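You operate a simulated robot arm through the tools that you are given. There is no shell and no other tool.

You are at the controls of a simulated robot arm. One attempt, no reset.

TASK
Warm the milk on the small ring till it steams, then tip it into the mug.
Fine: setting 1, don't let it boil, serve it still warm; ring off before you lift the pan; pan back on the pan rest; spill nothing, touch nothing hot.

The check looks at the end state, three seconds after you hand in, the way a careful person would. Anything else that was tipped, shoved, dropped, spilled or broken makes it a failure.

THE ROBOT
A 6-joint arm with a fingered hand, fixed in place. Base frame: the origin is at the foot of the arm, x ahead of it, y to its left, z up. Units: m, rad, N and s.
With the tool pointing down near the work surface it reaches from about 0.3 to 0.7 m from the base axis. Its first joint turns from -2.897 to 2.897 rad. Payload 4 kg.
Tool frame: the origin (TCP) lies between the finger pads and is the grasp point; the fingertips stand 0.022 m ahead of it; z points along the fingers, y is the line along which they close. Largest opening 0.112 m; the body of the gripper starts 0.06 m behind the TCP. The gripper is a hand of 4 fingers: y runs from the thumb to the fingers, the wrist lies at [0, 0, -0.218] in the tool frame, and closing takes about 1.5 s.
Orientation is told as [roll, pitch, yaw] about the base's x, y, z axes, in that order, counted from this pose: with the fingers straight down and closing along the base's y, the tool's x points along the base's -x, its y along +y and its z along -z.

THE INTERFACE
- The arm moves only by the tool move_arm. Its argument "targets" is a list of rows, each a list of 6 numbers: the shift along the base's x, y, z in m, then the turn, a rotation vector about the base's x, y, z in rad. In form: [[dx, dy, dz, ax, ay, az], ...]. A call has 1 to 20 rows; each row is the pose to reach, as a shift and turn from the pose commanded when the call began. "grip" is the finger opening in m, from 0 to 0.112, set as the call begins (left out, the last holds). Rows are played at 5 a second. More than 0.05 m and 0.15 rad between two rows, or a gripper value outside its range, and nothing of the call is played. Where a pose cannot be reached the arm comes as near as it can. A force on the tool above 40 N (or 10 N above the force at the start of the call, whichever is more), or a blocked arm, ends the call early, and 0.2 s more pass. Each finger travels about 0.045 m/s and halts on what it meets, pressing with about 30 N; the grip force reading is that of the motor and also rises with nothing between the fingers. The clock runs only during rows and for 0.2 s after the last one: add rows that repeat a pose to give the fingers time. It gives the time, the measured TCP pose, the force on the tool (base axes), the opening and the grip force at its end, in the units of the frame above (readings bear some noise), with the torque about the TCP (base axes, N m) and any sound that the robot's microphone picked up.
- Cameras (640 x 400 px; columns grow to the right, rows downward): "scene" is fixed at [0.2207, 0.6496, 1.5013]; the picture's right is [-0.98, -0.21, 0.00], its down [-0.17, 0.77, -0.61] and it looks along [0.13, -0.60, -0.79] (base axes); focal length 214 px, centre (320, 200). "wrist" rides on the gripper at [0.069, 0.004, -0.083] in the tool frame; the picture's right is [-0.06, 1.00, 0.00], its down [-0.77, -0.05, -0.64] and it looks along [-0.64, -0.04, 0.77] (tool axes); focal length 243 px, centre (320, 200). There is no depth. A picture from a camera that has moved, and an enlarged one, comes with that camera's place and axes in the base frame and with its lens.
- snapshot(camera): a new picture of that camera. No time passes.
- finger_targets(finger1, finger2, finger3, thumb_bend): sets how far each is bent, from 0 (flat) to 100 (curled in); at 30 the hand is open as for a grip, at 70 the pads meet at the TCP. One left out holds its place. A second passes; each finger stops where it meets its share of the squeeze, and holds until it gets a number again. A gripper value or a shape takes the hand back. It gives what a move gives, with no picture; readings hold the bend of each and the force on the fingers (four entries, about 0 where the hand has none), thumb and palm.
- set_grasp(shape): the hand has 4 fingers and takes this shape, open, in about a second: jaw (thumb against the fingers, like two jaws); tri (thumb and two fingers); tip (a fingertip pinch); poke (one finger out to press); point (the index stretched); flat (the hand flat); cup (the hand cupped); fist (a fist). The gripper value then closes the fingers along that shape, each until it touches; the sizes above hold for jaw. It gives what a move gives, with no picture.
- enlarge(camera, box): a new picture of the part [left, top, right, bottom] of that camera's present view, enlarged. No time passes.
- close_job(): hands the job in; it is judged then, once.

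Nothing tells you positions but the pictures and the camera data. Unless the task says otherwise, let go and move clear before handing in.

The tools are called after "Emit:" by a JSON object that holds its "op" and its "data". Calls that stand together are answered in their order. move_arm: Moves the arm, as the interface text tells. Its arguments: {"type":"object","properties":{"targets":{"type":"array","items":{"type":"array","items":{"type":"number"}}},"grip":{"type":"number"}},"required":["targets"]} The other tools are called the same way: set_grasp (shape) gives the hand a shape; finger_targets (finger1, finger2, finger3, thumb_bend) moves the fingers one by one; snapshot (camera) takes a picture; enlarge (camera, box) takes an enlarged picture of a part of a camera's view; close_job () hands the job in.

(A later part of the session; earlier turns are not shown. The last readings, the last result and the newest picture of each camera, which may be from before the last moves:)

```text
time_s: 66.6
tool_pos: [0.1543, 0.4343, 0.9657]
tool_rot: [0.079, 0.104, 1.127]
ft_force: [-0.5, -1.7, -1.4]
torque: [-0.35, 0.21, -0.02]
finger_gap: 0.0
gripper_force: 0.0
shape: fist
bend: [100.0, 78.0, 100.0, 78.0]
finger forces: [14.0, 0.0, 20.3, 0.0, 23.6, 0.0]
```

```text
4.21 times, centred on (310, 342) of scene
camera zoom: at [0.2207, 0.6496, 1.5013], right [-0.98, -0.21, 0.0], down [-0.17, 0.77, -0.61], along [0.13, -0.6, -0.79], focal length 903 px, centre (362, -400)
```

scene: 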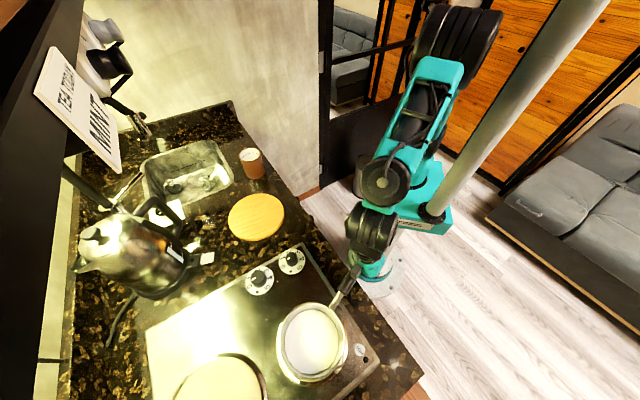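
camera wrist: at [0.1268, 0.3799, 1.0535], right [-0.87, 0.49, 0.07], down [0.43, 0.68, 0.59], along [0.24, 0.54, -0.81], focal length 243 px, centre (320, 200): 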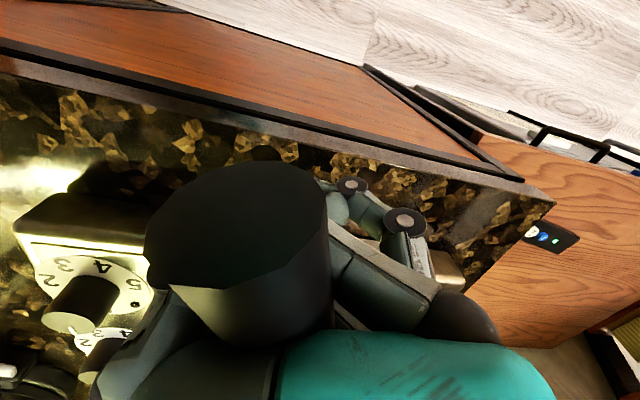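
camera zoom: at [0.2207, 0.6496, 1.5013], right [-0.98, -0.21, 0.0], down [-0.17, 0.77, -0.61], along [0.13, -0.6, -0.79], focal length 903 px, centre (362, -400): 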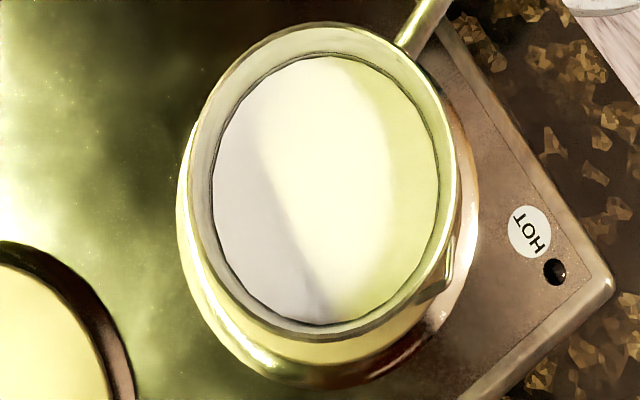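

Nearly balanced. I'll nudge to neutral, then open the fist.

Emit:
{"op": "move_arm", "data": {"targets": [[0, 0, 0.001, -0.005, 0.003, 0], [0, 0, 0.002, -0.01, 0.006, 0], [0, 0, 0.002, -0.01, 0.006, 0]]}}

Emit:
{"op": "set_grasp", "data": {"shape": "jaw"}}

Emit:
{"op": "snapshot", "data": {"camera": "wrist"}}

Emit:
{"op": "enlarge", "data": {"camera": "scene", "box": [275, 280, 395, 390]}}

```text
time_s: 67.4
tool_pos: [0.1549, 0.4354, 0.9667]
tool_rot: [0.081, 0.116, 1.129]
ft_force: [0.4, -0.3, -3.7]
torque: [-0.44, 0.29, 0.02]
finger_gap: 0.0
gripper_force: 0.1
shape: fist
bend: [100.0, 78.0, 100.0, 78.0]
finger forces: [14.0, 0.0, 21.9, 0.0, 23.7, 0.1]
```

```text
time_s: 68.3
tool_pos: [0.1542, 0.4356, 0.9672]
tool_rot: [0.081, 0.117, 1.128]
ft_force: [-0.8, -0.4, 1.5]
torque: [0.08, -0.08, 0.03]
finger_gap: 0.112
gripper_force: 0.2
shape: jaw
bend: [30.0, 30.0, 30.0, 30.0]
finger forces: [0.0, 0.0, 0.1, 0.1, 0.9, 1.6]
```

```text
taken
camera wrist: at [0.1311, 0.3793, 1.0585], right [-0.87, 0.49, 0.07], down [0.45, 0.71, 0.54], along [0.22, 0.5, -0.84], focal length 243 px, centre (320, 200)
```

wrist: 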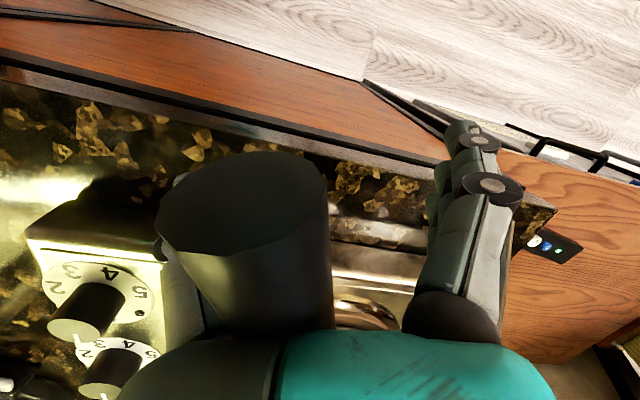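

```text
3.64 times, centred on (335, 335) of scene
camera zoom: at [0.2207, 0.6496, 1.5013], right [-0.98, -0.21, 0.0], down [-0.17, 0.77, -0.61], along [0.13, -0.6, -0.79], focal length 780 px, centre (266, -291)
```

zoom: 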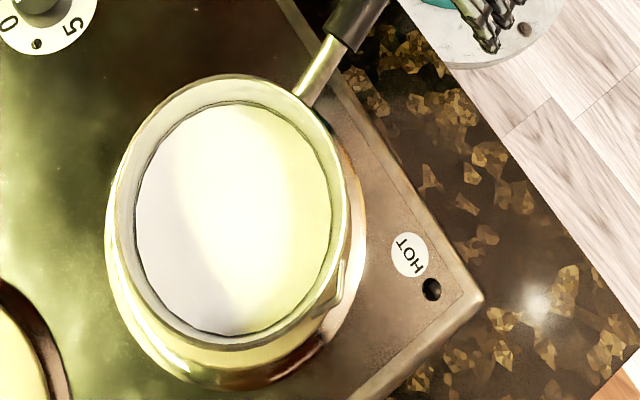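

The pan is on the ring and released. I'll clear the hand: up 3 mm, sideways so the handle is centred between the fingers, then straight up.

Emit:
{"op": "move_arm", "data": {"targets": [[0, 0, 0.003, 0, 0, 0], [0.006, -0.003, 0.005, 0, 0, 0], [0.012, -0.006, 0.006, 0, 0, 0], [0.012, -0.006, 0.02, 0, 0, 0], [0.012, -0.006, 0.04, 0, 0, 0], [0.01, -0.008, 0.065, 0, 0, 0], [0.008, -0.01, 0.09, 0, 0, 0], [0.005, -0.012, 0.12, 0, 0, 0], [0.005, -0.012, 0.15, 0, 0, 0], [0.005, -0.012, 0.15, 0, 0, 0]]}}

Emit:
{"op": "snapshot", "data": {"camera": "wrist"}}

Emit:
{"op": "snapshot", "data": {"camera": "scene"}}

Emit:
{"op": "enlarge", "data": {"camera": "scene", "box": [260, 280, 380, 390]}}

```text
time_s: 70.5
tool_pos: [0.1596, 0.4235, 1.1179]
tool_rot: [0.081, 0.116, 1.128]
ft_force: [1.0, 0.2, -0.6]
torque: [-0.05, 0.02, 0.02]
finger_gap: 0.1121
gripper_force: 0.1
shape: jaw
bend: [30.0, 30.0, 30.0, 30.0]
finger forces: [0.1, 0.1, 0.0, 0.0, 0.1, 0.0]
```

```text
taken
camera wrist: at [0.1357, 0.3673, 1.2086], right [-0.87, 0.49, 0.07], down [0.45, 0.71, 0.54], along [0.22, 0.5, -0.84], focal length 243 px, centre (320, 200)
```

wrist: 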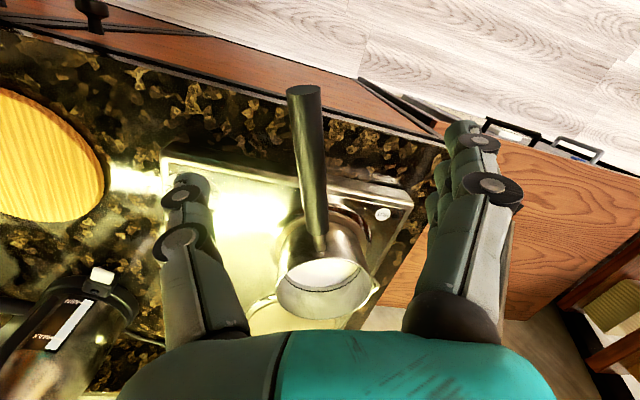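

```text
taken
```

scene: 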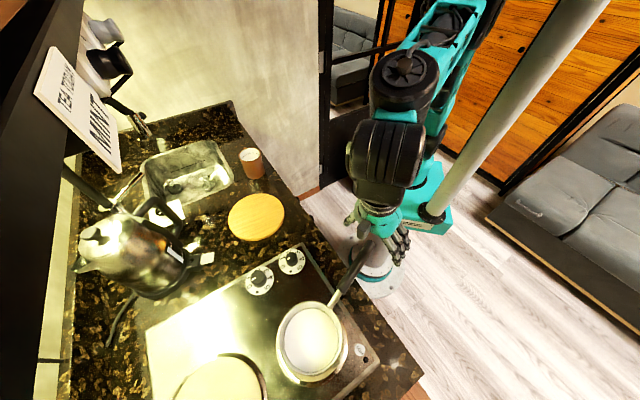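

```text
3.64 times, centred on (320, 335) of scene
camera zoom: at [0.2207, 0.6496, 1.5013], right [-0.98, -0.21, 0.0], down [-0.17, 0.77, -0.61], along [0.13, -0.6, -0.79], focal length 780 px, centre (320, -291)
```

zoom: 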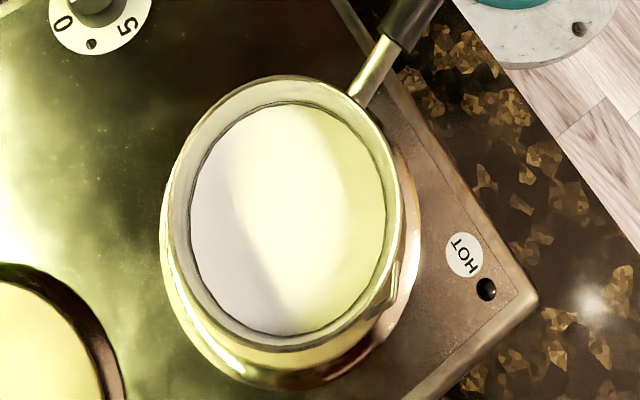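

The pan sits flat and centred within about 5 mm on the small ring, with its handle pointing out over the counter edge. Now I'll straighten the hand and move over the front knob.

Emit:
{"op": "move_arm", "data": {"targets": [[0.02, 0.0, 0.01, 0.02, -0.035, 0], [0.05, 0.005, 0.01, 0.047, -0.082, 0], [0.09, 0.01, 0.0, 0.0701, -0.1223, 0], [0.13, 0.013, 0.0, 0.0701, -0.1223, 0], [0.16, 0.016, 0.0, 0.0701, -0.1223, 0], [0.185, 0.0185, 0.0, 0.0701, -0.1223, 0], [0.185, 0.0185, 0.0, 0.0701, -0.1223, 0]]}}

Emit:
{"op": "move_arm", "data": {"targets": [[0, 0, 0, 0, 0, -0.1], [0, 0, 0, 0, 0, -0.2], [0, 0, -0.01, 0, 0, -0.29], [0, 0, -0.03, 0, 0, -0.343], [0, 0, -0.05, 0, 0, -0.343], [0, 0, -0.05, 0, 0, -0.343]]}}

Emit:
{"op": "snapshot", "data": {"camera": "wrist"}}

Emit:
{"op": "snapshot", "data": {"camera": "scene"}}

```text
time_s: 72.1
tool_pos: [0.344, 0.4401, 1.1176]
tool_rot: [0.0, -0.001, 1.123]
ft_force: [0.6, 0.7, 0.5]
torque: [-0.02, 0.02, -0.01]
finger_gap: 0.112
gripper_force: 0.1
shape: jaw
bend: [30.0, 30.0, 30.0, 30.0]
finger forces: [0.0, 0.0, 0.0, 0.0, 0.0, 0.1]
```

```text
time_s: 73.5
tool_pos: [0.3426, 0.4413, 1.0666]
tool_rot: [0.001, -0.001, 0.78]
ft_force: [0.8, -0.5, 0.1]
torque: [-0.01, 0.01, -0.02]
finger_gap: 0.1117
gripper_force: 0.1
shape: jaw
bend: [30.0, 30.0, 30.0, 30.0]
finger forces: [0.0, 0.1, 0.0, 0.2, 0.0, 0.1]
```

```text
taken
camera wrist: at [0.2906, 0.3944, 1.1496], right [-0.66, 0.75, 0.0], down [0.58, 0.5, 0.64], along [0.49, 0.42, -0.77], focal length 243 px, centre (320, 200)
```

wrist: 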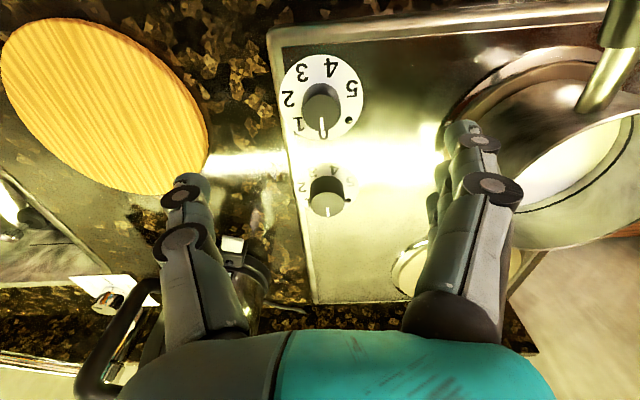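

```text
taken
```

scene: 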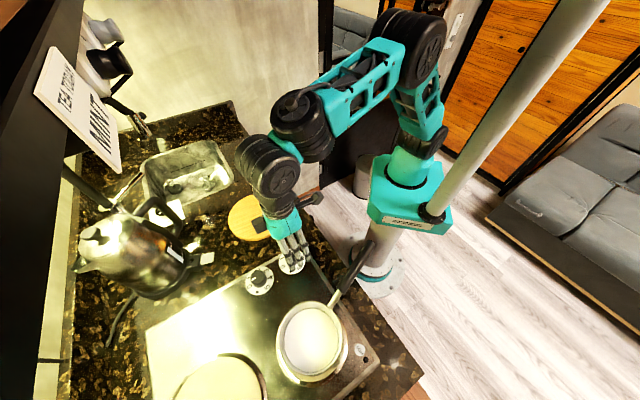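

Emit:
{"op": "enlarge", "data": {"camera": "wrist", "box": [270, 45, 380, 225]}}

Emit:
{"op": "enlarge", "data": {"camera": "scene", "box": [240, 190, 360, 310]}}

```text
2.22 times, centred on (325, 135) of wrist
camera zoom: at [0.2906, 0.3944, 1.1496], right [-0.66, 0.75, 0.0], down [0.58, 0.5, 0.64], along [0.49, 0.42, -0.77], focal length 539 px, centre (309, 344)
```

zoom: 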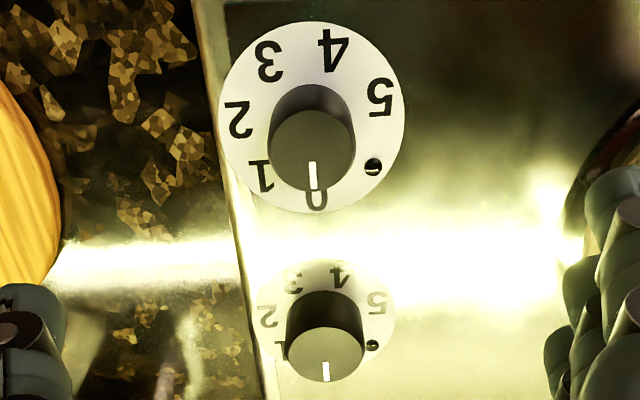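

```text
3.33 times, centred on (300, 250) of scene
camera zoom: at [0.2207, 0.6496, 1.5013], right [-0.98, -0.21, 0.0], down [-0.17, 0.77, -0.61], along [0.13, -0.6, -0.79], focal length 715 px, centre (387, 33)
```

zoom: 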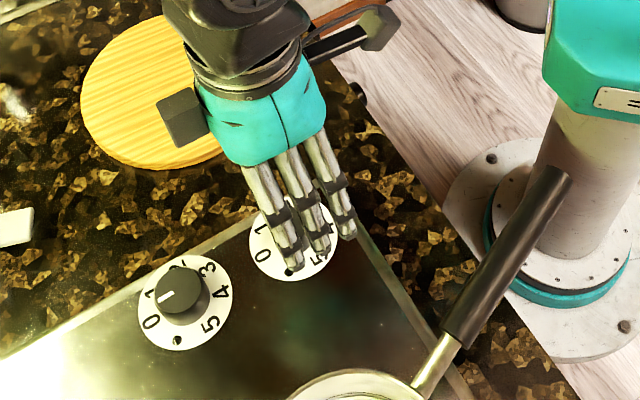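

The front knob stands at (0.3446, 0.442) and points at 0. I'll lower the open fingers around it, keeping the tips just above the dial.

Emit:
{"op": "move_arm", "data": {"targets": [[0.001, 0.0005, -0.025, 0, 0, 0], [0.0015, 0.0005, -0.05, 0, 0, 0], [0.0015, 0.0005, -0.075, 0, 0, 0], [0.0015, 0.0005, -0.092, 0, 0, 0], [0.0015, 0.0005, -0.102, 0, 0, 0], [0.0015, 0.0005, -0.107, 0, 0, 0], [0.0015, 0.0005, -0.107, 0, 0, 0]]}}

Emit:
{"op": "snapshot", "data": {"camera": "wrist"}}

Emit:
{"op": "enlarge", "data": {"camera": "scene", "box": [240, 190, 360, 310]}}

```text
time_s: 75.1
tool_pos: [0.3451, 0.4413, 0.9596]
tool_rot: [0.001, -0.002, 0.779]
ft_force: [0.1, -0.1, 0.2]
torque: [0.03, 0.01, 0.0]
finger_gap: 0.1118
gripper_force: 0.2
shape: jaw
bend: [30.0, 30.0, 30.0, 30.0]
finger forces: [0.0, 0.0, 0.0, 0.0, 0.0, 0.1]
```

```text
taken
camera wrist: at [0.2922, 0.3952, 1.0432], right [-0.66, 0.75, 0.0], down [0.58, 0.5, 0.64], along [0.48, 0.42, -0.77], focal length 243 px, centre (320, 200)
```

wrist: 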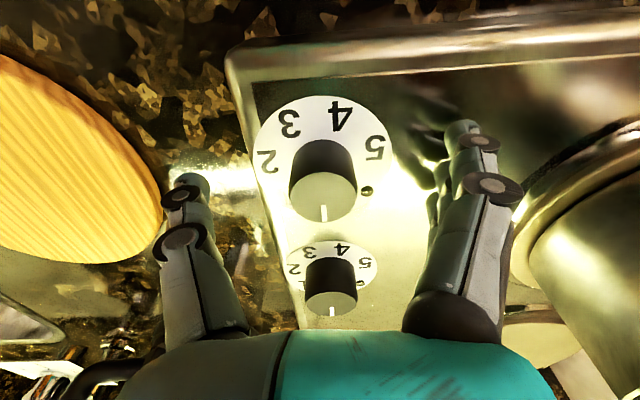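

```text
3.33 times, centred on (300, 250) of scene
camera zoom: at [0.2207, 0.6496, 1.5013], right [-0.98, -0.21, 0.0], down [-0.17, 0.77, -0.61], along [0.13, -0.6, -0.79], focal length 715 px, centre (387, 33)
```

zoom: 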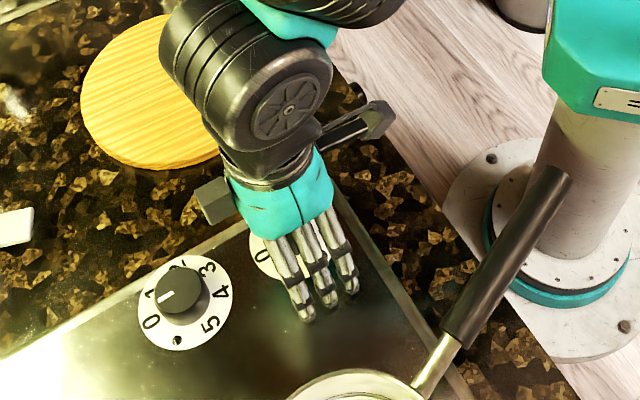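

Centred. Closing gently on the knob.

Emit:
{"op": "move_arm", "data": {"targets": [[0, 0, 0, 0, 0, 0], [0, 0, 0, 0, 0, 0], [0, 0, 0, 0, 0, 0], [0, 0, 0, 0, 0, 0], [0, 0, 0, 0, 0, 0], [0, 0, 0, 0, 0, 0], [0, 0, 0, 0, 0, 0], [0, 0, 0, 0, 0, 0], [0, 0, 0, 0, 0, 0]], "grip": 0.015}}

Emit:
{"op": "snapshot", "data": {"camera": "wrist"}}

Emit:
{"op": "enlarge", "data": {"camera": "scene", "box": [240, 190, 360, 310]}}

```text
time_s: 77.1
tool_pos: [0.3448, 0.4404, 0.9594]
tool_rot: [-0.002, 0.002, 0.778]
ft_force: [5.0, -0.2, -2.5]
torque: [-0.04, -0.02, -0.05]
finger_gap: 0.0164
gripper_force: 30.3
shape: jaw
bend: [71.0, 73.0, 72.0, 70.0]
finger forces: [10.2, 10.1, 5.3, 0.0, 28.0, 0.0]
```

```text
taken
camera wrist: at [0.2927, 0.3951, 1.0432], right [-0.66, 0.75, 0.0], down [0.58, 0.5, 0.64], along [0.49, 0.42, -0.77], focal length 243 px, centre (320, 200)
```

wrist: 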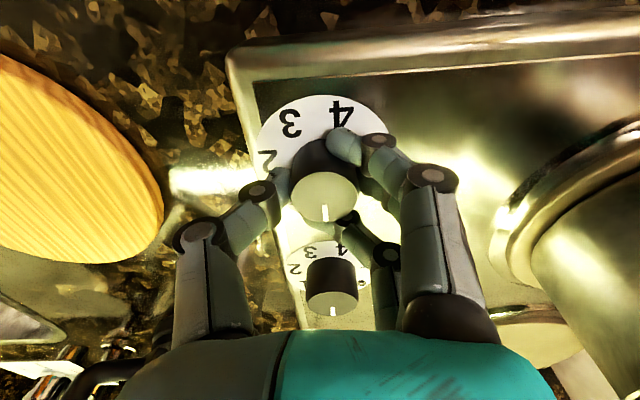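

```text
3.33 times, centred on (300, 250) of scene
camera zoom: at [0.2207, 0.6496, 1.5013], right [-0.98, -0.21, 0.0], down [-0.17, 0.77, -0.61], along [0.13, -0.6, -0.79], focal length 715 px, centre (387, 33)
```

zoom: 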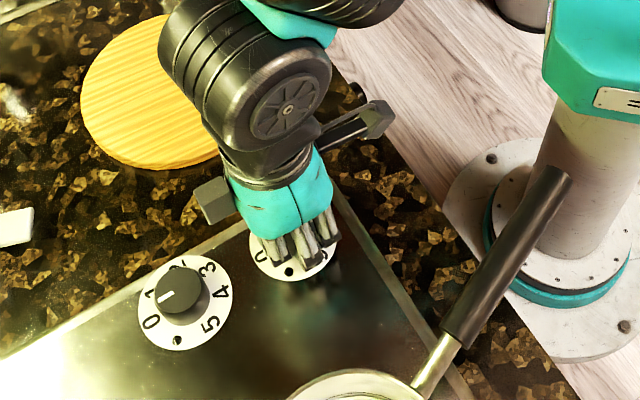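

Good hold on the knob. I'll turn clockwise, first about half of the way to 1, and check that the pointer follows.

Emit:
{"op": "move_arm", "data": {"targets": [[0, 0, 0, 0, 0, -0.08], [0, 0, 0, 0, 0, -0.16], [0, 0, 0, 0, 0, -0.24], [0, 0, 0, 0, 0, -0.32], [0, 0, 0, 0, 0, -0.4], [0, 0, 0, 0, 0, -0.4]]}}

Emit:
{"op": "enlarge", "data": {"camera": "wrist", "box": [230, 70, 420, 250]}}

```text
time_s: 78.5
tool_pos: [0.3443, 0.4409, 0.9613]
tool_rot: [-0.001, 0.003, 0.378]
ft_force: [-3.4, -8.4, -9.5]
torque: [-0.09, 0.1, 0.03]
finger_gap: 0.0161
gripper_force: 29.8
shape: jaw
bend: [71.0, 73.0, 72.0, 70.0]
finger forces: [13.6, 9.4, 3.4, 0.1, 27.3, 0.1]
```

```text
2.22 times, centred on (325, 160) of wrist
camera zoom: at [0.2791, 0.4186, 1.0437], right [-0.31, 0.95, 0.0], down [0.73, 0.24, 0.64], along [0.61, 0.2, -0.77], focal length 539 px, centre (309, 289)
```

zoom: 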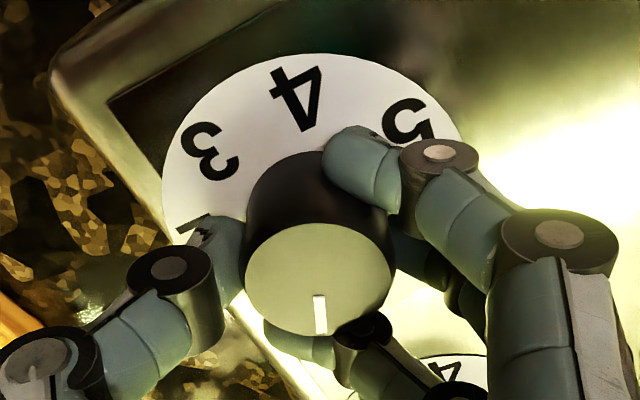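

The knob follows the hand. I'll continue to the 1 mark.

Emit:
{"op": "move_arm", "data": {"targets": [[0, 0, 0, 0, 0, -0.08], [0, 0, 0, 0, 0, -0.16], [0, 0, 0, 0, 0, -0.24], [0, 0, 0, 0, 0, -0.32], [0, 0, 0, 0, 0, -0.4], [0, 0, 0, 0, 0, -0.455], [0, 0, 0, 0, 0, -0.455]]}}

Emit:
{"op": "enlarge", "data": {"camera": "wrist", "box": [230, 70, 420, 250]}}

Emit:
{"op": "enlarge", "data": {"camera": "scene", "box": [240, 220, 400, 390]}}

```text
time_s: 80.1
tool_pos: [0.3446, 0.4411, 0.9611]
tool_rot: [-0.002, 0.0, -0.076]
ft_force: [-13.7, -13.8, -11.4]
torque: [-0.21, 0.21, 0.01]
finger_gap: 0.0152
gripper_force: 30.3
shape: jaw
bend: [71.0, 73.0, 72.0, 70.0]
finger forces: [14.5, 8.3, 2.4, 0.0, 31.6, 0.0]
```

```text
2.22 times, centred on (325, 160) of wrist
camera zoom: at [0.276, 0.4503, 1.044], right [0.14, 0.99, 0.0], down [0.76, -0.11, 0.64], along [0.64, -0.09, -0.77], focal length 539 px, centre (309, 289)
```

zoom: 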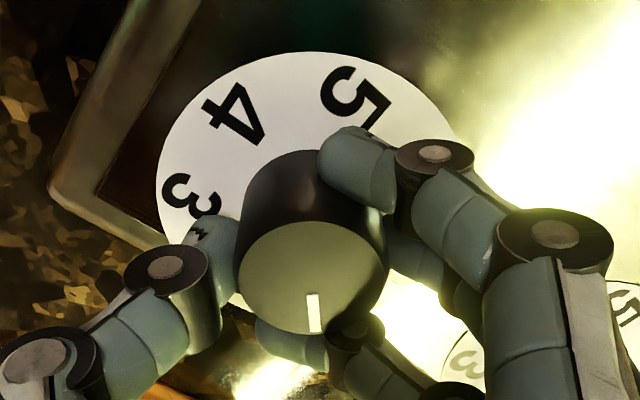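

```text
2.35 times, centred on (320, 305) of scene
camera zoom: at [0.2207, 0.6496, 1.5013], right [-0.98, -0.21, 0.0], down [-0.17, 0.77, -0.61], along [0.13, -0.6, -0.79], focal length 505 px, centre (320, -47)
```

zoom: 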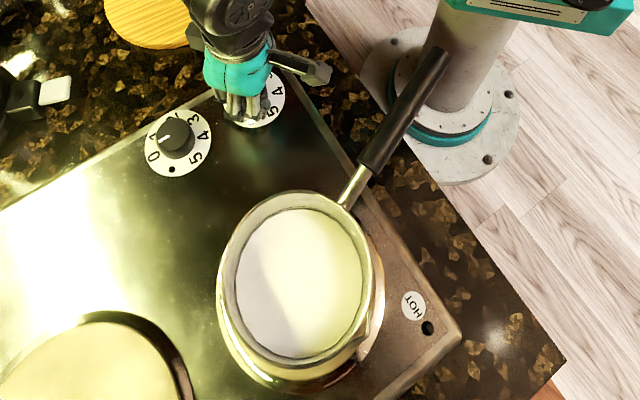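

The pointer should be near 1. I'll open the fingers and rise straight up to check.

Emit:
{"op": "move_arm", "data": {"targets": [[0, 0, 0, 0, 0, 0], [0, 0, 0, 0, 0, 0], [0, 0, 0, 0, 0, 0], [0, 0, 0, 0, 0, 0], [0, 0, 0, 0, 0, 0], [0, 0, 0, 0, 0, 0], [0, 0, 0.02, 0, 0, 0], [0, 0, 0.05, 0, 0, 0], [0, 0, 0.08, 0, 0, 0], [0, 0, 0.11, 0, 0, 0]], "grip": 0.112}}

Emit:
{"op": "enlarge", "data": {"camera": "wrist", "box": [260, 45, 400, 225]}}

Emit:
{"op": "enlarge", "data": {"camera": "scene", "box": [240, 220, 400, 390]}}

Emit:
{"op": "snapshot", "data": {"camera": "wrist"}}

```text
time_s: 82.3
tool_pos: [0.3448, 0.4408, 1.0729]
tool_rot: [-0.002, -0.002, -0.073]
ft_force: [-0.8, 0.2, 1.7]
torque: [0.0, 0.03, 0.01]
finger_gap: 0.1119
gripper_force: 0.1
shape: jaw
bend: [30.0, 30.0, 30.0, 30.0]
finger forces: [0.1, 0.1, 0.0, 0.0, 0.0, 0.1]
```

```text
2.22 times, centred on (330, 135) of wrist
camera zoom: at [0.2772, 0.4497, 1.1553], right [0.14, 0.99, 0.0], down [0.76, -0.11, 0.64], along [0.64, -0.09, -0.77], focal length 539 px, centre (298, 344)
```

zoom: 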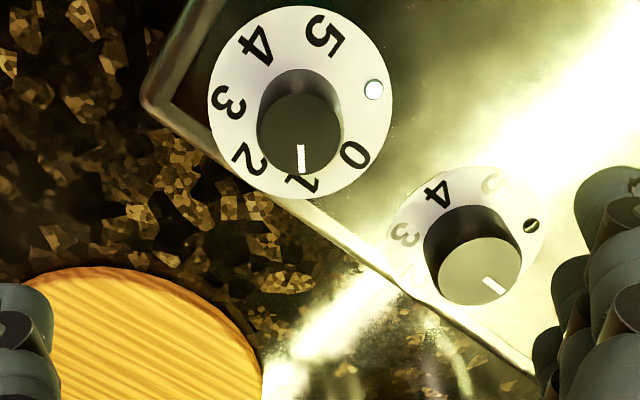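

```text
2.35 times, centred on (320, 305) of scene
camera zoom: at [0.2207, 0.6496, 1.5013], right [-0.98, -0.21, 0.0], down [-0.17, 0.77, -0.61], along [0.13, -0.6, -0.79], focal length 505 px, centre (320, -47)
```

zoom: 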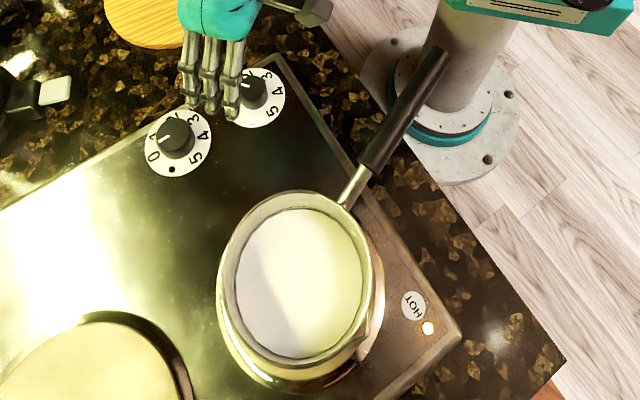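

```text
taken
camera wrist: at [0.2772, 0.4497, 1.1553], right [0.14, 0.99, 0.0], down [0.76, -0.11, 0.64], along [0.64, -0.09, -0.77], focal length 243 px, centre (320, 200)
```

wrist: 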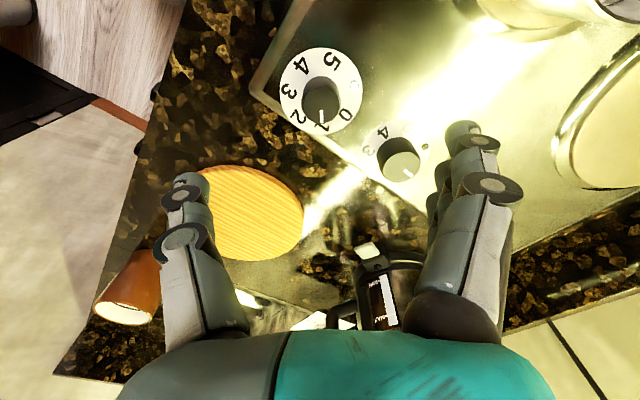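

The front knob is at 1. Its dial lamp and the HOT lamp beside the small ring are both lit, so the mapping is right. While the milk warms I'll go over the handle to measure exactly where it is for the later grip.

Emit:
{"op": "move_arm", "data": {"targets": [[-0.01, 0, 0.03, 0, 0, 0.1], [-0.02, 0, 0.05, 0, 0, 0.2], [-0.035, 0, 0.06, 0, 0, 0.32], [-0.055, -0.005, 0.06, 0, 0, 0.44], [-0.075, -0.008, 0.06, 0, 0, 0.56], [-0.095, -0.01, 0.06, 0, 0, 0.68], [-0.115, -0.012, 0.06, 0, 0, 0.8], [-0.135, -0.015, 0.06, 0, 0, 0.92], [-0.155, -0.018, 0.06, 0, 0, 1.04], [-0.175, -0.02, 0.06, 0, 0, 1.13], [-0.19, -0.02, 0.06, 0, 0, 1.2], [-0.19, -0.02, 0.06, 0, 0, 1.2]]}}

Emit:
{"op": "snapshot", "data": {"camera": "wrist"}}

Emit:
{"op": "enlarge", "data": {"camera": "scene", "box": [260, 230, 400, 390]}}

```text
time_s: 84.9
tool_pos: [0.1554, 0.4228, 1.1313]
tool_rot: [0.0, -0.002, 1.125]
ft_force: [-0.8, -0.7, 0.4]
torque: [0.02, 0.02, 0.03]
finger_gap: 0.1122
gripper_force: 0.0
shape: jaw
bend: [30.0, 30.0, 30.0, 30.0]
finger forces: [0.0, 0.0, 0.0, 0.1, 0.0, 0.0]
```

```text
taken
camera wrist: at [0.121, 0.3607, 1.2142], right [-0.87, 0.49, 0.0], down [0.37, 0.67, 0.64], along [0.31, 0.56, -0.77], focal length 243 px, centre (320, 200)
```

wrist: 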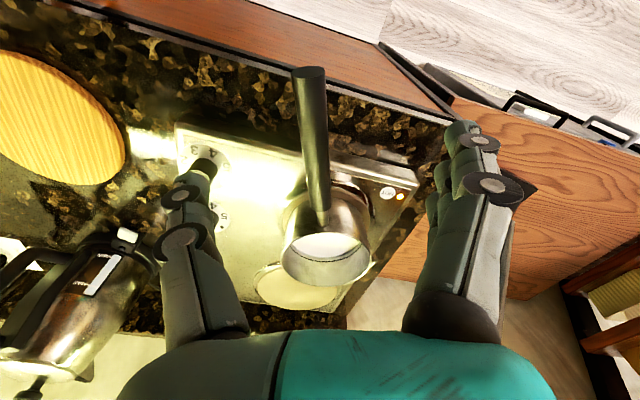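

```text
2.50 times, centred on (330, 310) of scene
camera zoom: at [0.2207, 0.6496, 1.5013], right [-0.98, -0.21, 0.0], down [-0.17, 0.77, -0.61], along [0.13, -0.6, -0.79], focal length 536 px, centre (295, -75)
```

zoom: 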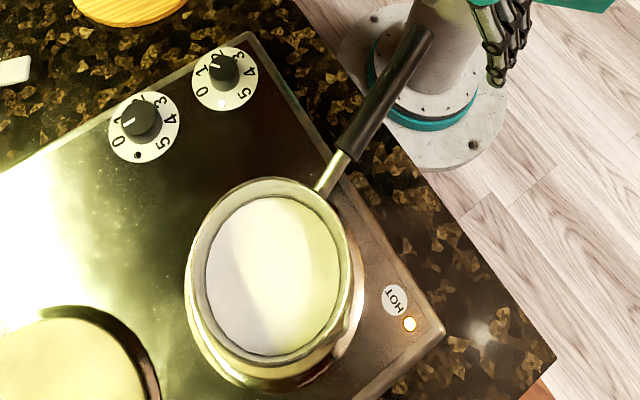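

The handle now lies level at z ≈ 1.02, from its end (0.151, 0.392) towards the pan at 66°. I'll go back above the knob, ready to switch off, and watch the milk.

Emit:
{"op": "move_arm", "data": {"targets": [[0.01, 0, 0.0, 0, 0, -0.1], [0.02, 0, 0.0, 0, 0, -0.2], [0.035, 0, 0.0, 0, 0, -0.32], [0.055, 0.005, 0.0, 0, 0, -0.44], [0.075, 0.008, 0.0, 0, 0, -0.56], [0.095, 0.01, 0.0, 0, 0, -0.68], [0.115, 0.012, 0.0, 0, 0, -0.8], [0.135, 0.015, 0.0, 0, 0, -0.92], [0.155, 0.018, 0.0, 0, 0, -1.04], [0.175, 0.02, 0.0, 0, 0, -1.13], [0.19, 0.02, 0.0, 0, 0, -1.2], [0.19, 0.02, -0.02, 0, 0, -1.2], [0.19, 0.02, -0.04, 0, 0, -1.2], [0.19, 0.02, -0.06, 0, 0, -1.2], [0.19, 0.02, -0.06, 0, 0, -1.2]]}}

Emit:
{"op": "enlarge", "data": {"camera": "scene", "box": [260, 250, 380, 390]}}

Emit:
{"op": "enlarge", "data": {"camera": "scene", "box": [215, 130, 335, 250]}}

```text
time_s: 88.1
tool_pos: [0.3456, 0.4403, 1.0695]
tool_rot: [-0.001, 0.001, -0.076]
ft_force: [-0.3, -0.2, 0.2]
torque: [0.01, 0.04, -0.03]
finger_gap: 0.1119
gripper_force: 0.1
shape: jaw
bend: [30.0, 30.0, 30.0, 30.0]
finger forces: [0.0, 0.0, 0.0, 0.1, 0.1, 0.0]
```

```text
2.86 times, centred on (320, 320) of scene
camera zoom: at [0.2207, 0.6496, 1.5013], right [-0.98, -0.21, 0.0], down [-0.17, 0.77, -0.61], along [0.13, -0.6, -0.79], focal length 613 px, centre (320, -143)
```

zoom: 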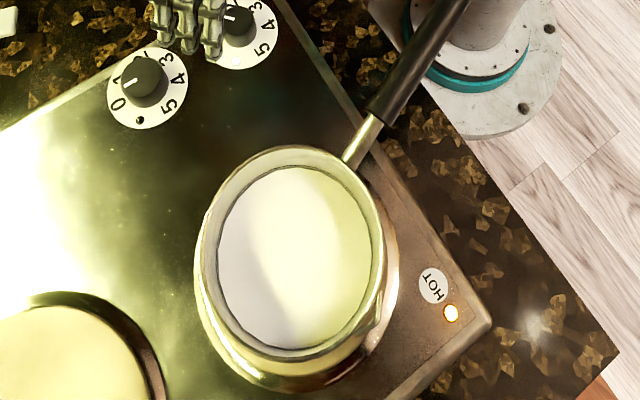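

```text
3.33 times, centred on (275, 190) of scene
camera zoom: at [0.2207, 0.6496, 1.5013], right [-0.98, -0.21, 0.0], down [-0.17, 0.77, -0.61], along [0.13, -0.6, -0.79], focal length 715 px, centre (470, 233)
```

zoom: 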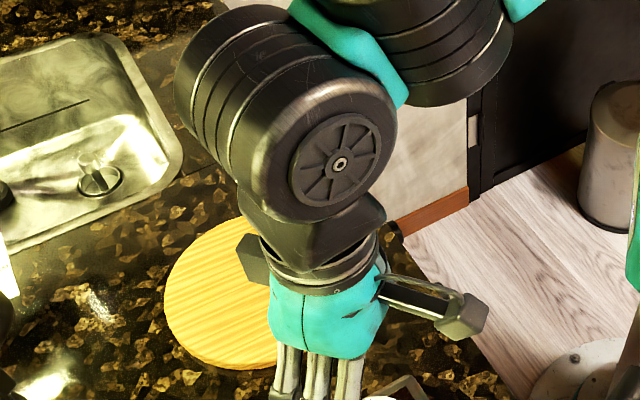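

No steam yet. I'll lower the open hand around the knob (not touching) and wait there.

Emit:
{"op": "move_arm", "data": {"targets": [[0, 0, -0.02, 0, 0, 0], [0, 0, -0.04, 0, 0, 0], [0, 0, -0.06, 0, 0, 0], [0, 0, -0.08, 0, 0, 0], [0, 0, -0.1, 0, 0, 0], [0, 0, -0.108, 0, 0, 0], [0, 0, -0.108, 0, 0, 0], [0, 0, -0.108, 0, 0, 0], [0, 0, -0.108, 0, 0, 0], [0, 0, -0.108, 0, 0, 0], [0, 0, -0.108, 0, 0, 0], [0, 0, -0.108, 0, 0, 0], [0, 0, -0.108, 0, 0, 0], [0, 0, -0.108, 0, 0, 0], [0, 0, -0.108, 0, 0, 0], [0, 0, -0.108, 0, 0, 0], [0, 0, -0.108, 0, 0, 0], [0, 0, -0.108, 0, 0, 0], [0, 0, -0.108, 0, 0, 0], [0, 0, -0.108, 0, 0, 0]]}}

Emit:
{"op": "enlarge", "data": {"camera": "scene", "box": [260, 250, 380, 390]}}

Emit:
{"op": "snapshot", "data": {"camera": "wrist"}}

```text
time_s: 92.3
tool_pos: [0.3448, 0.4426, 0.9622]
tool_rot: [0.001, 0.002, -0.074]
ft_force: [0.7, -0.4, -0.1]
torque: [0.02, 0.01, -0.01]
finger_gap: 0.1117
gripper_force: 0.1
shape: jaw
bend: [30.0, 30.0, 30.0, 30.0]
finger forces: [0.1, 0.1, 0.0, 0.0, 0.1, 0.0]
```

```text
2.86 times, centred on (320, 320) of scene
camera zoom: at [0.2207, 0.6496, 1.5013], right [-0.98, -0.21, 0.0], down [-0.17, 0.77, -0.61], along [0.13, -0.6, -0.79], focal length 613 px, centre (320, -143)
```

zoom: 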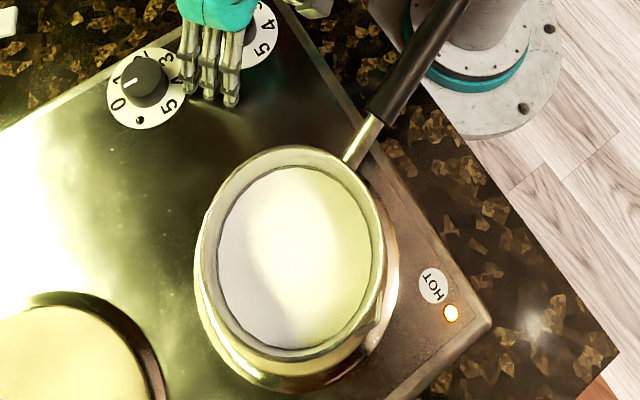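

```text
taken
camera wrist: at [0.2764, 0.4512, 1.046], right [0.14, 0.99, 0.0], down [0.76, -0.11, 0.64], along [0.64, -0.09, -0.77], focal length 243 px, centre (320, 200)
```

wrist: 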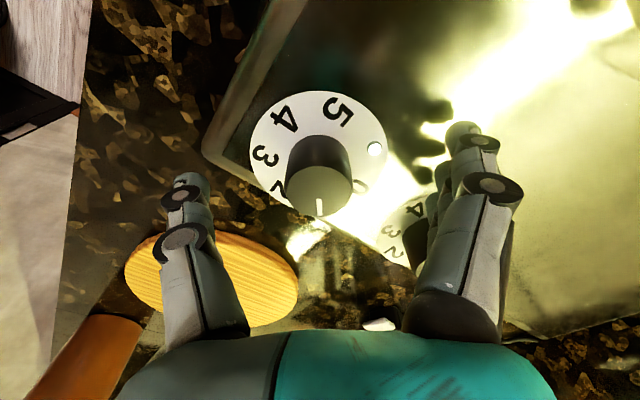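

Waiting for steam.

Emit:
{"op": "move_arm", "data": {"targets": [[0, 0, 0, 0, 0, 0], [0, 0, 0, 0, 0, 0], [0, 0, 0, 0, 0, 0], [0, 0, 0, 0, 0, 0], [0, 0, 0, 0, 0, 0], [0, 0, 0, 0, 0, 0], [0, 0, 0, 0, 0, 0], [0, 0, 0, 0, 0, 0], [0, 0, 0, 0, 0, 0], [0, 0, 0, 0, 0, 0], [0, 0, 0, 0, 0, 0], [0, 0, 0, 0, 0, 0], [0, 0, 0, 0, 0, 0], [0, 0, 0, 0, 0, 0], [0, 0, 0, 0, 0, 0], [0, 0, 0, 0, 0, 0], [0, 0, 0, 0, 0, 0], [0, 0, 0, 0, 0, 0], [0, 0, 0, 0, 0, 0], [0, 0, 0, 0, 0, 0]]}}

Emit:
{"op": "enlarge", "data": {"camera": "scene", "box": [270, 280, 360, 390]}}

Emit:
{"op": "move_arm", "data": {"targets": [[0, 0, 0, 0, 0, 0], [0, 0, 0, 0, 0, 0], [0, 0, 0, 0, 0, 0], [0, 0, 0, 0, 0, 0], [0, 0, 0, 0, 0, 0], [0, 0, 0, 0, 0, 0], [0, 0, 0, 0, 0, 0], [0, 0, 0, 0, 0, 0], [0, 0, 0, 0, 0, 0], [0, 0, 0, 0, 0, 0], [0, 0, 0, 0, 0, 0], [0, 0, 0, 0, 0, 0], [0, 0, 0, 0, 0, 0], [0, 0, 0, 0, 0, 0], [0, 0, 0, 0, 0, 0], [0, 0, 0, 0, 0, 0], [0, 0, 0, 0, 0, 0], [0, 0, 0, 0, 0, 0], [0, 0, 0, 0, 0, 0], [0, 0, 0, 0, 0, 0]]}}

Emit:
{"op": "enlarge", "data": {"camera": "scene", "box": [270, 280, 360, 390]}}

```text
time_s: 96.5
tool_pos: [0.3452, 0.4413, 0.9637]
tool_rot: [0.0, 0.0, -0.074]
ft_force: [-0.2, 0.2, 0.6]
torque: [0.03, 0.0, 0.0]
finger_gap: 0.112
gripper_force: 0.1
shape: jaw
bend: [30.0, 30.0, 30.0, 30.0]
finger forces: [0.0, 0.0, 0.1, 0.1, 0.0, 0.0]
```

```text
3.64 times, centred on (315, 335) of scene
camera zoom: at [0.2207, 0.6496, 1.5013], right [-0.98, -0.21, 0.0], down [-0.17, 0.77, -0.61], along [0.13, -0.6, -0.79], focal length 780 px, centre (338, -291)
```

zoom: 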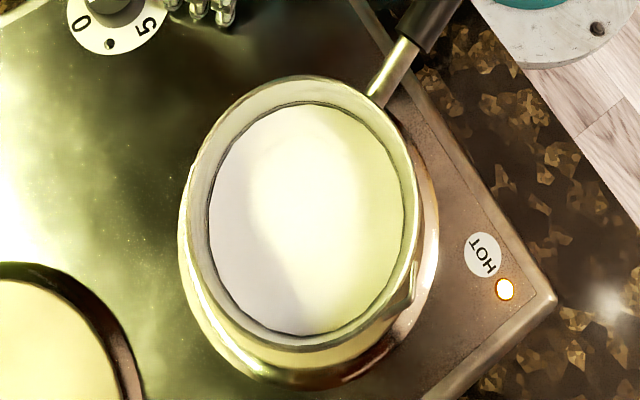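

```text
time_s: 100.7
tool_pos: [0.3441, 0.4423, 0.9633]
tool_rot: [0.0, 0.0, -0.077]
ft_force: [0.3, 0.4, 0.2]
torque: [0.0, -0.03, 0.0]
finger_gap: 0.1122
gripper_force: 0.0
shape: jaw
bend: [30.0, 30.0, 30.0, 30.0]
finger forces: [0.0, 0.0, 0.0, 0.0, 0.1, 0.0]
```

```text
3.64 times, centred on (315, 335) of scene
camera zoom: at [0.2207, 0.6496, 1.5013], right [-0.98, -0.21, 0.0], down [-0.17, 0.77, -0.61], along [0.13, -0.6, -0.79], focal length 780 px, centre (338, -291)
```

zoom: 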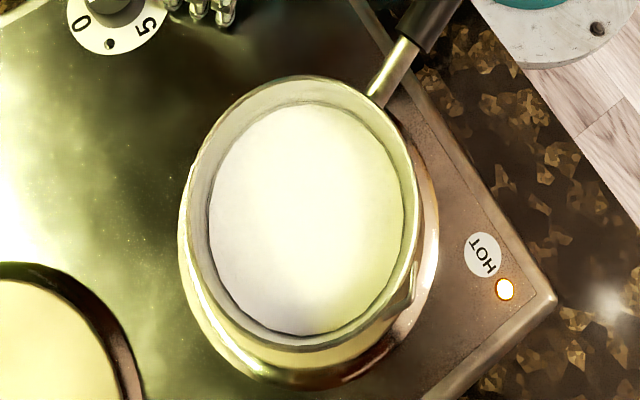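

The surface looks hazier than before, which may be the first steam. I'll look closer.

Emit:
{"op": "enlarge", "data": {"camera": "scene", "box": [285, 295, 340, 380]}}

Emit:
{"op": "move_arm", "data": {"targets": [[0, 0, 0, 0, 0, 0], [0, 0, 0, 0, 0, 0], [0, 0, 0, 0, 0, 0], [0, 0, 0, 0, 0, 0], [0, 0, 0, 0, 0, 0], [0, 0, 0, 0, 0, 0], [0, 0, 0, 0, 0, 0], [0, 0, 0, 0, 0, 0], [0, 0, 0, 0, 0, 0]]}}

Emit:
{"op": "enlarge", "data": {"camera": "scene", "box": [285, 295, 340, 380]}}

Emit:
{"op": "snapshot", "data": {"camera": "scene"}}

```text
4.71 times, centred on (312, 338) of scene
camera zoom: at [0.2207, 0.6496, 1.5013], right [-0.98, -0.21, 0.0], down [-0.17, 0.77, -0.61], along [0.13, -0.6, -0.79], focal length 1009 px, centre (355, -447)
```

zoom: 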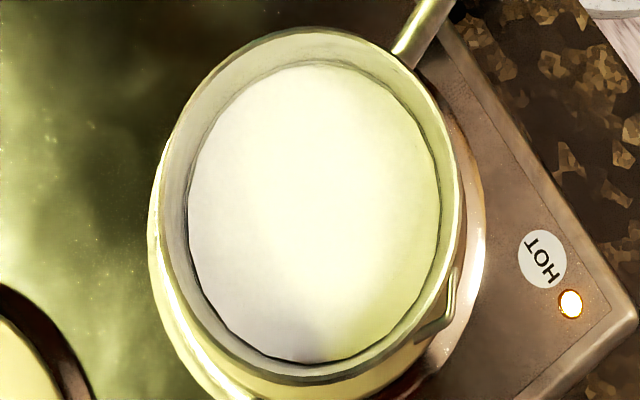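

```text
time_s: 102.7
tool_pos: [0.3456, 0.4421, 0.9622]
tool_rot: [-0.001, 0.001, -0.075]
ft_force: [0.3, 0.5, -0.8]
torque: [0.03, -0.02, 0.01]
finger_gap: 0.1121
gripper_force: 0.1
shape: jaw
bend: [30.0, 30.0, 30.0, 30.0]
finger forces: [0.0, 0.0, 0.0, 0.1, 0.0, 0.1]
```

```text
4.71 times, centred on (312, 338) of scene
camera zoom: at [0.2207, 0.6496, 1.5013], right [-0.98, -0.21, 0.0], down [-0.17, 0.77, -0.61], along [0.13, -0.6, -0.79], focal length 1009 px, centre (355, -447)
```

zoom: 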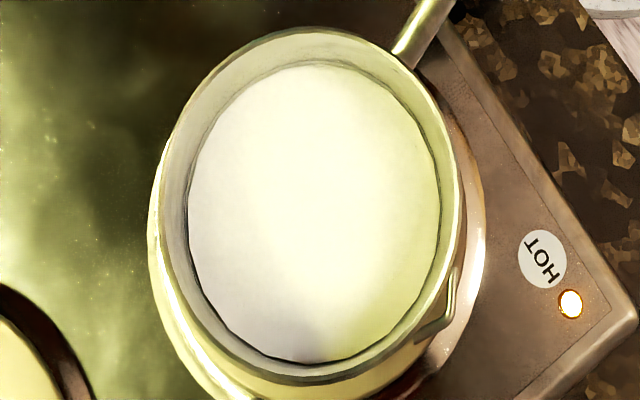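

```text
taken
```

scene: 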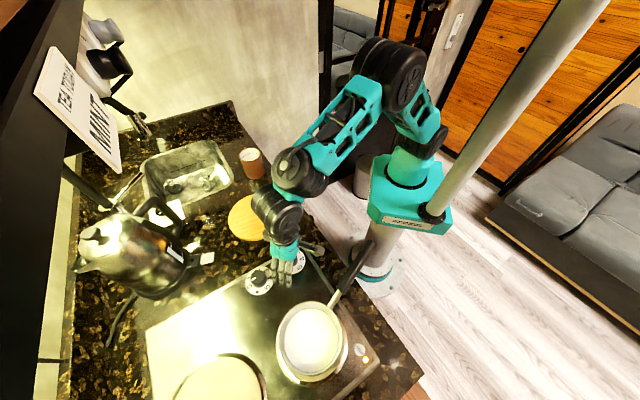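

Emit:
{"op": "move_arm", "data": {"targets": [[0, 0, 0, 0, 0, 0], [0, 0, 0, 0, 0, 0], [0, 0, 0, 0, 0, 0], [0, 0, 0, 0, 0, 0], [0, 0, 0, 0, 0, 0], [0, 0, 0, 0, 0, 0], [0, 0, 0, 0, 0, 0], [0, 0, 0, 0, 0, 0], [0, 0, 0, 0, 0, 0], [0, 0, 0, 0, 0, 0], [0, 0, 0, 0, 0, 0], [0, 0, 0, 0, 0, 0], [0, 0, 0, 0, 0, 0], [0, 0, 0, 0, 0, 0]]}}

Emit:
{"op": "enlarge", "data": {"camera": "scene", "box": [285, 295, 340, 380]}}

Emit:
{"op": "enlarge", "data": {"camera": "scene", "box": [230, 200, 400, 390]}}

```text
time_s: 105.7
tool_pos: [0.3449, 0.4431, 0.9628]
tool_rot: [-0.001, 0.001, -0.075]
ft_force: [-0.3, 0.0, -0.8]
torque: [-0.02, 0.03, 0.02]
finger_gap: 0.1122
gripper_force: 0.0
shape: jaw
bend: [30.0, 30.0, 30.0, 30.0]
finger forces: [0.1, 0.1, 0.0, 0.0, 0.1, 0.0]
```

```text
4.71 times, centred on (312, 338) of scene
camera zoom: at [0.2207, 0.6496, 1.5013], right [-0.98, -0.21, 0.0], down [-0.17, 0.77, -0.61], along [0.13, -0.6, -0.79], focal length 1009 px, centre (355, -447)
```

zoom: 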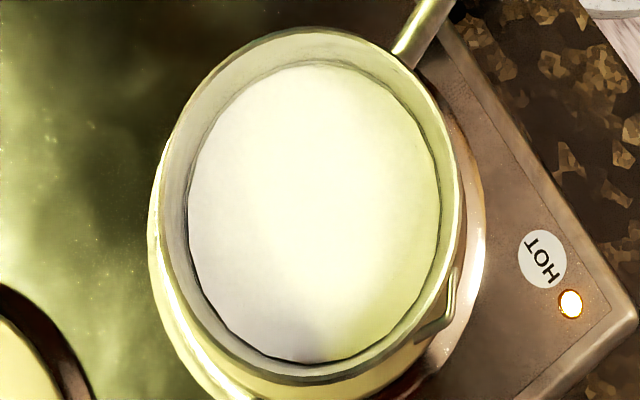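

```text
2.11 times, centred on (315, 295) of scene
camera zoom: at [0.2207, 0.6496, 1.5013], right [-0.98, -0.21, 0.0], down [-0.17, 0.77, -0.61], along [0.13, -0.6, -0.79], focal length 452 px, centre (330, 0)
```

zoom: 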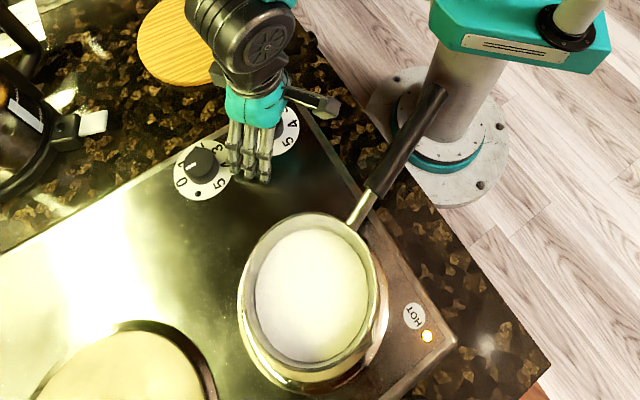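

A steady translucent haze now hangs over the milk that wasn't there at 96 s, which I take to be steam. I'll switch the ring off now: grip the knob and turn it back to 0.

Emit:
{"op": "move_arm", "data": {"targets": [[0, 0, -0.002, 0, 0, 0], [0, 0, -0.002, 0, 0, 0], [0, 0, -0.002, 0, 0, 0], [0, 0, -0.002, 0, 0, 0], [0, 0, -0.002, 0, 0, 0], [0, 0, -0.002, 0, 0, 0], [0, 0, -0.002, 0, 0, 0], [0, 0, -0.002, 0, 0, 0], [0, 0, -0.002, 0, 0, 0.07], [0, 0, -0.002, 0, 0, 0.17], [0, 0, -0.002, 0, 0, 0.27], [0, 0, -0.002, 0, 0, 0.37], [0, 0, -0.002, 0, 0, 0.47], [0, 0, -0.002, 0, 0, 0.57], [0, 0, -0.002, 0, 0, 0.67], [0, 0, -0.002, 0, 0, 0.77], [0, 0, -0.002, 0, 0, 0.86], [0, 0, -0.002, 0, 0, 0.88], [0, 0, -0.002, 0, 0, 0.88]], "grip": 0.015}}

Emit:
{"op": "enlarge", "data": {"camera": "wrist", "box": [230, 70, 420, 250]}}

Emit:
{"op": "enlarge", "data": {"camera": "scene", "box": [230, 200, 400, 390]}}

```text
time_s: 109.7
tool_pos: [0.3459, 0.4424, 0.9624]
tool_rot: [0.0, -0.002, 0.808]
ft_force: [3.0, 5.1, -1.8]
torque: [0.07, 0.01, -0.16]
finger_gap: 0.0142
gripper_force: 30.0
shape: jaw
bend: [71.0, 73.0, 67.0, 70.0]
finger forces: [10.0, 12.9, 3.7, 0.1, 24.6, 0.1]
```

```text
2.22 times, centred on (325, 160) of wrist
camera zoom: at [0.2941, 0.3946, 1.044], right [-0.68, 0.74, 0.0], down [0.56, 0.52, 0.64], along [0.47, 0.43, -0.77], focal length 539 px, centre (309, 289)
```

zoom: 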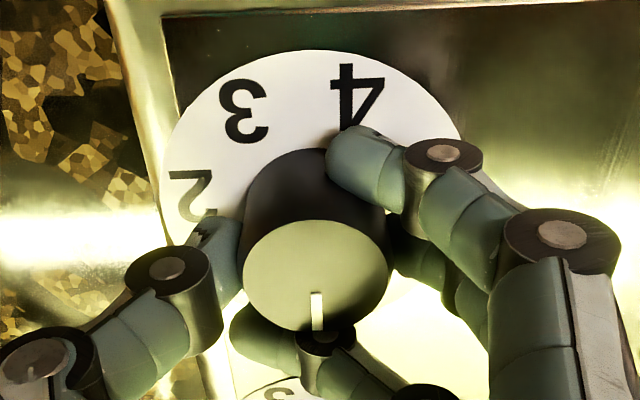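

```text
2.11 times, centred on (315, 295) of scene
camera zoom: at [0.2207, 0.6496, 1.5013], right [-0.98, -0.21, 0.0], down [-0.17, 0.77, -0.61], along [0.13, -0.6, -0.79], focal length 452 px, centre (330, 0)
```

zoom: 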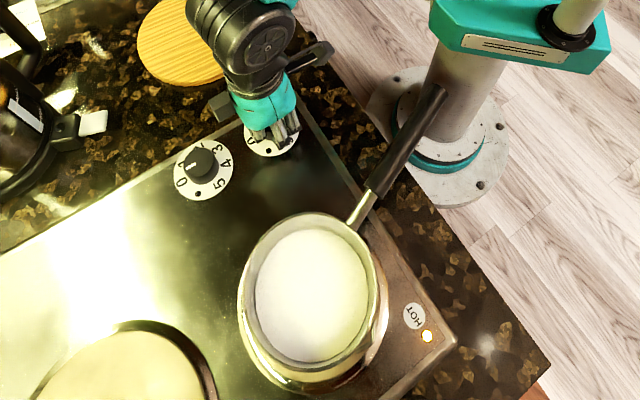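

The dial lamp is out and the knob is against its 0 stop. I'll open and rise, and confirm the pointer.

Emit:
{"op": "move_arm", "data": {"targets": [[0, 0, 0, 0, 0, 0], [0, 0, 0, 0, 0, 0], [0, 0, 0, 0, 0, 0], [0, 0, 0, 0, 0, 0], [0, 0, 0, 0, 0, 0], [0, 0, 0, 0, 0, 0], [0, 0, 0.03, 0, 0, 0], [0, 0, 0.07, 0, 0, 0], [0, 0, 0.11, 0, 0, 0], [0, 0, 0.15, 0, 0, 0]], "grip": 0.112}}

Emit:
{"op": "enlarge", "data": {"camera": "wrist", "box": [260, 45, 400, 225]}}

Emit:
{"op": "snapshot", "data": {"camera": "wrist"}}

Emit:
{"op": "enlarge", "data": {"camera": "scene", "box": [230, 200, 400, 390]}}

```text
time_s: 111.9
tool_pos: [0.3458, 0.4398, 1.1106]
tool_rot: [0.0, 0.0, 0.804]
ft_force: [-0.6, 0.4, -0.3]
torque: [-0.04, -0.02, -0.01]
finger_gap: 0.1118
gripper_force: 0.1
shape: jaw
bend: [30.0, 30.0, 30.0, 30.0]
finger forces: [0.0, 0.0, 0.0, 0.0, 0.0, 0.1]
```

```text
2.22 times, centred on (330, 135) of wrist
camera zoom: at [0.2953, 0.3921, 1.1931], right [-0.68, 0.74, 0.0], down [0.56, 0.52, 0.64], along [0.47, 0.43, -0.77], focal length 539 px, centre (298, 344)
```

zoom: 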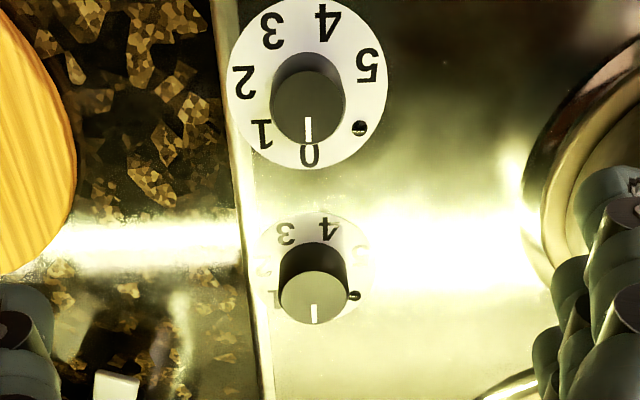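

```text
taken
camera wrist: at [0.2953, 0.3921, 1.1931], right [-0.68, 0.74, 0.0], down [0.56, 0.52, 0.64], along [0.47, 0.43, -0.77], focal length 243 px, centre (320, 200)
```

wrist: 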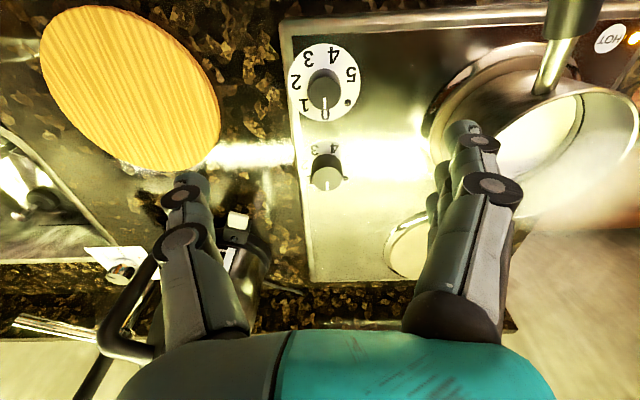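

```text
2.11 times, centred on (315, 295) of scene
camera zoom: at [0.2207, 0.6496, 1.5013], right [-0.98, -0.21, 0.0], down [-0.17, 0.77, -0.61], along [0.13, -0.6, -0.79], focal length 452 px, centre (330, 0)
```

zoom: 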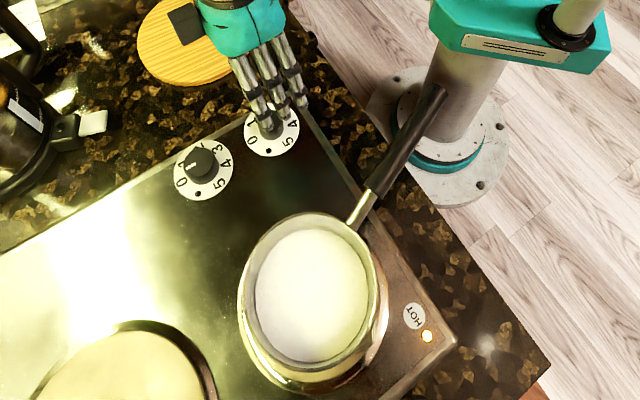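

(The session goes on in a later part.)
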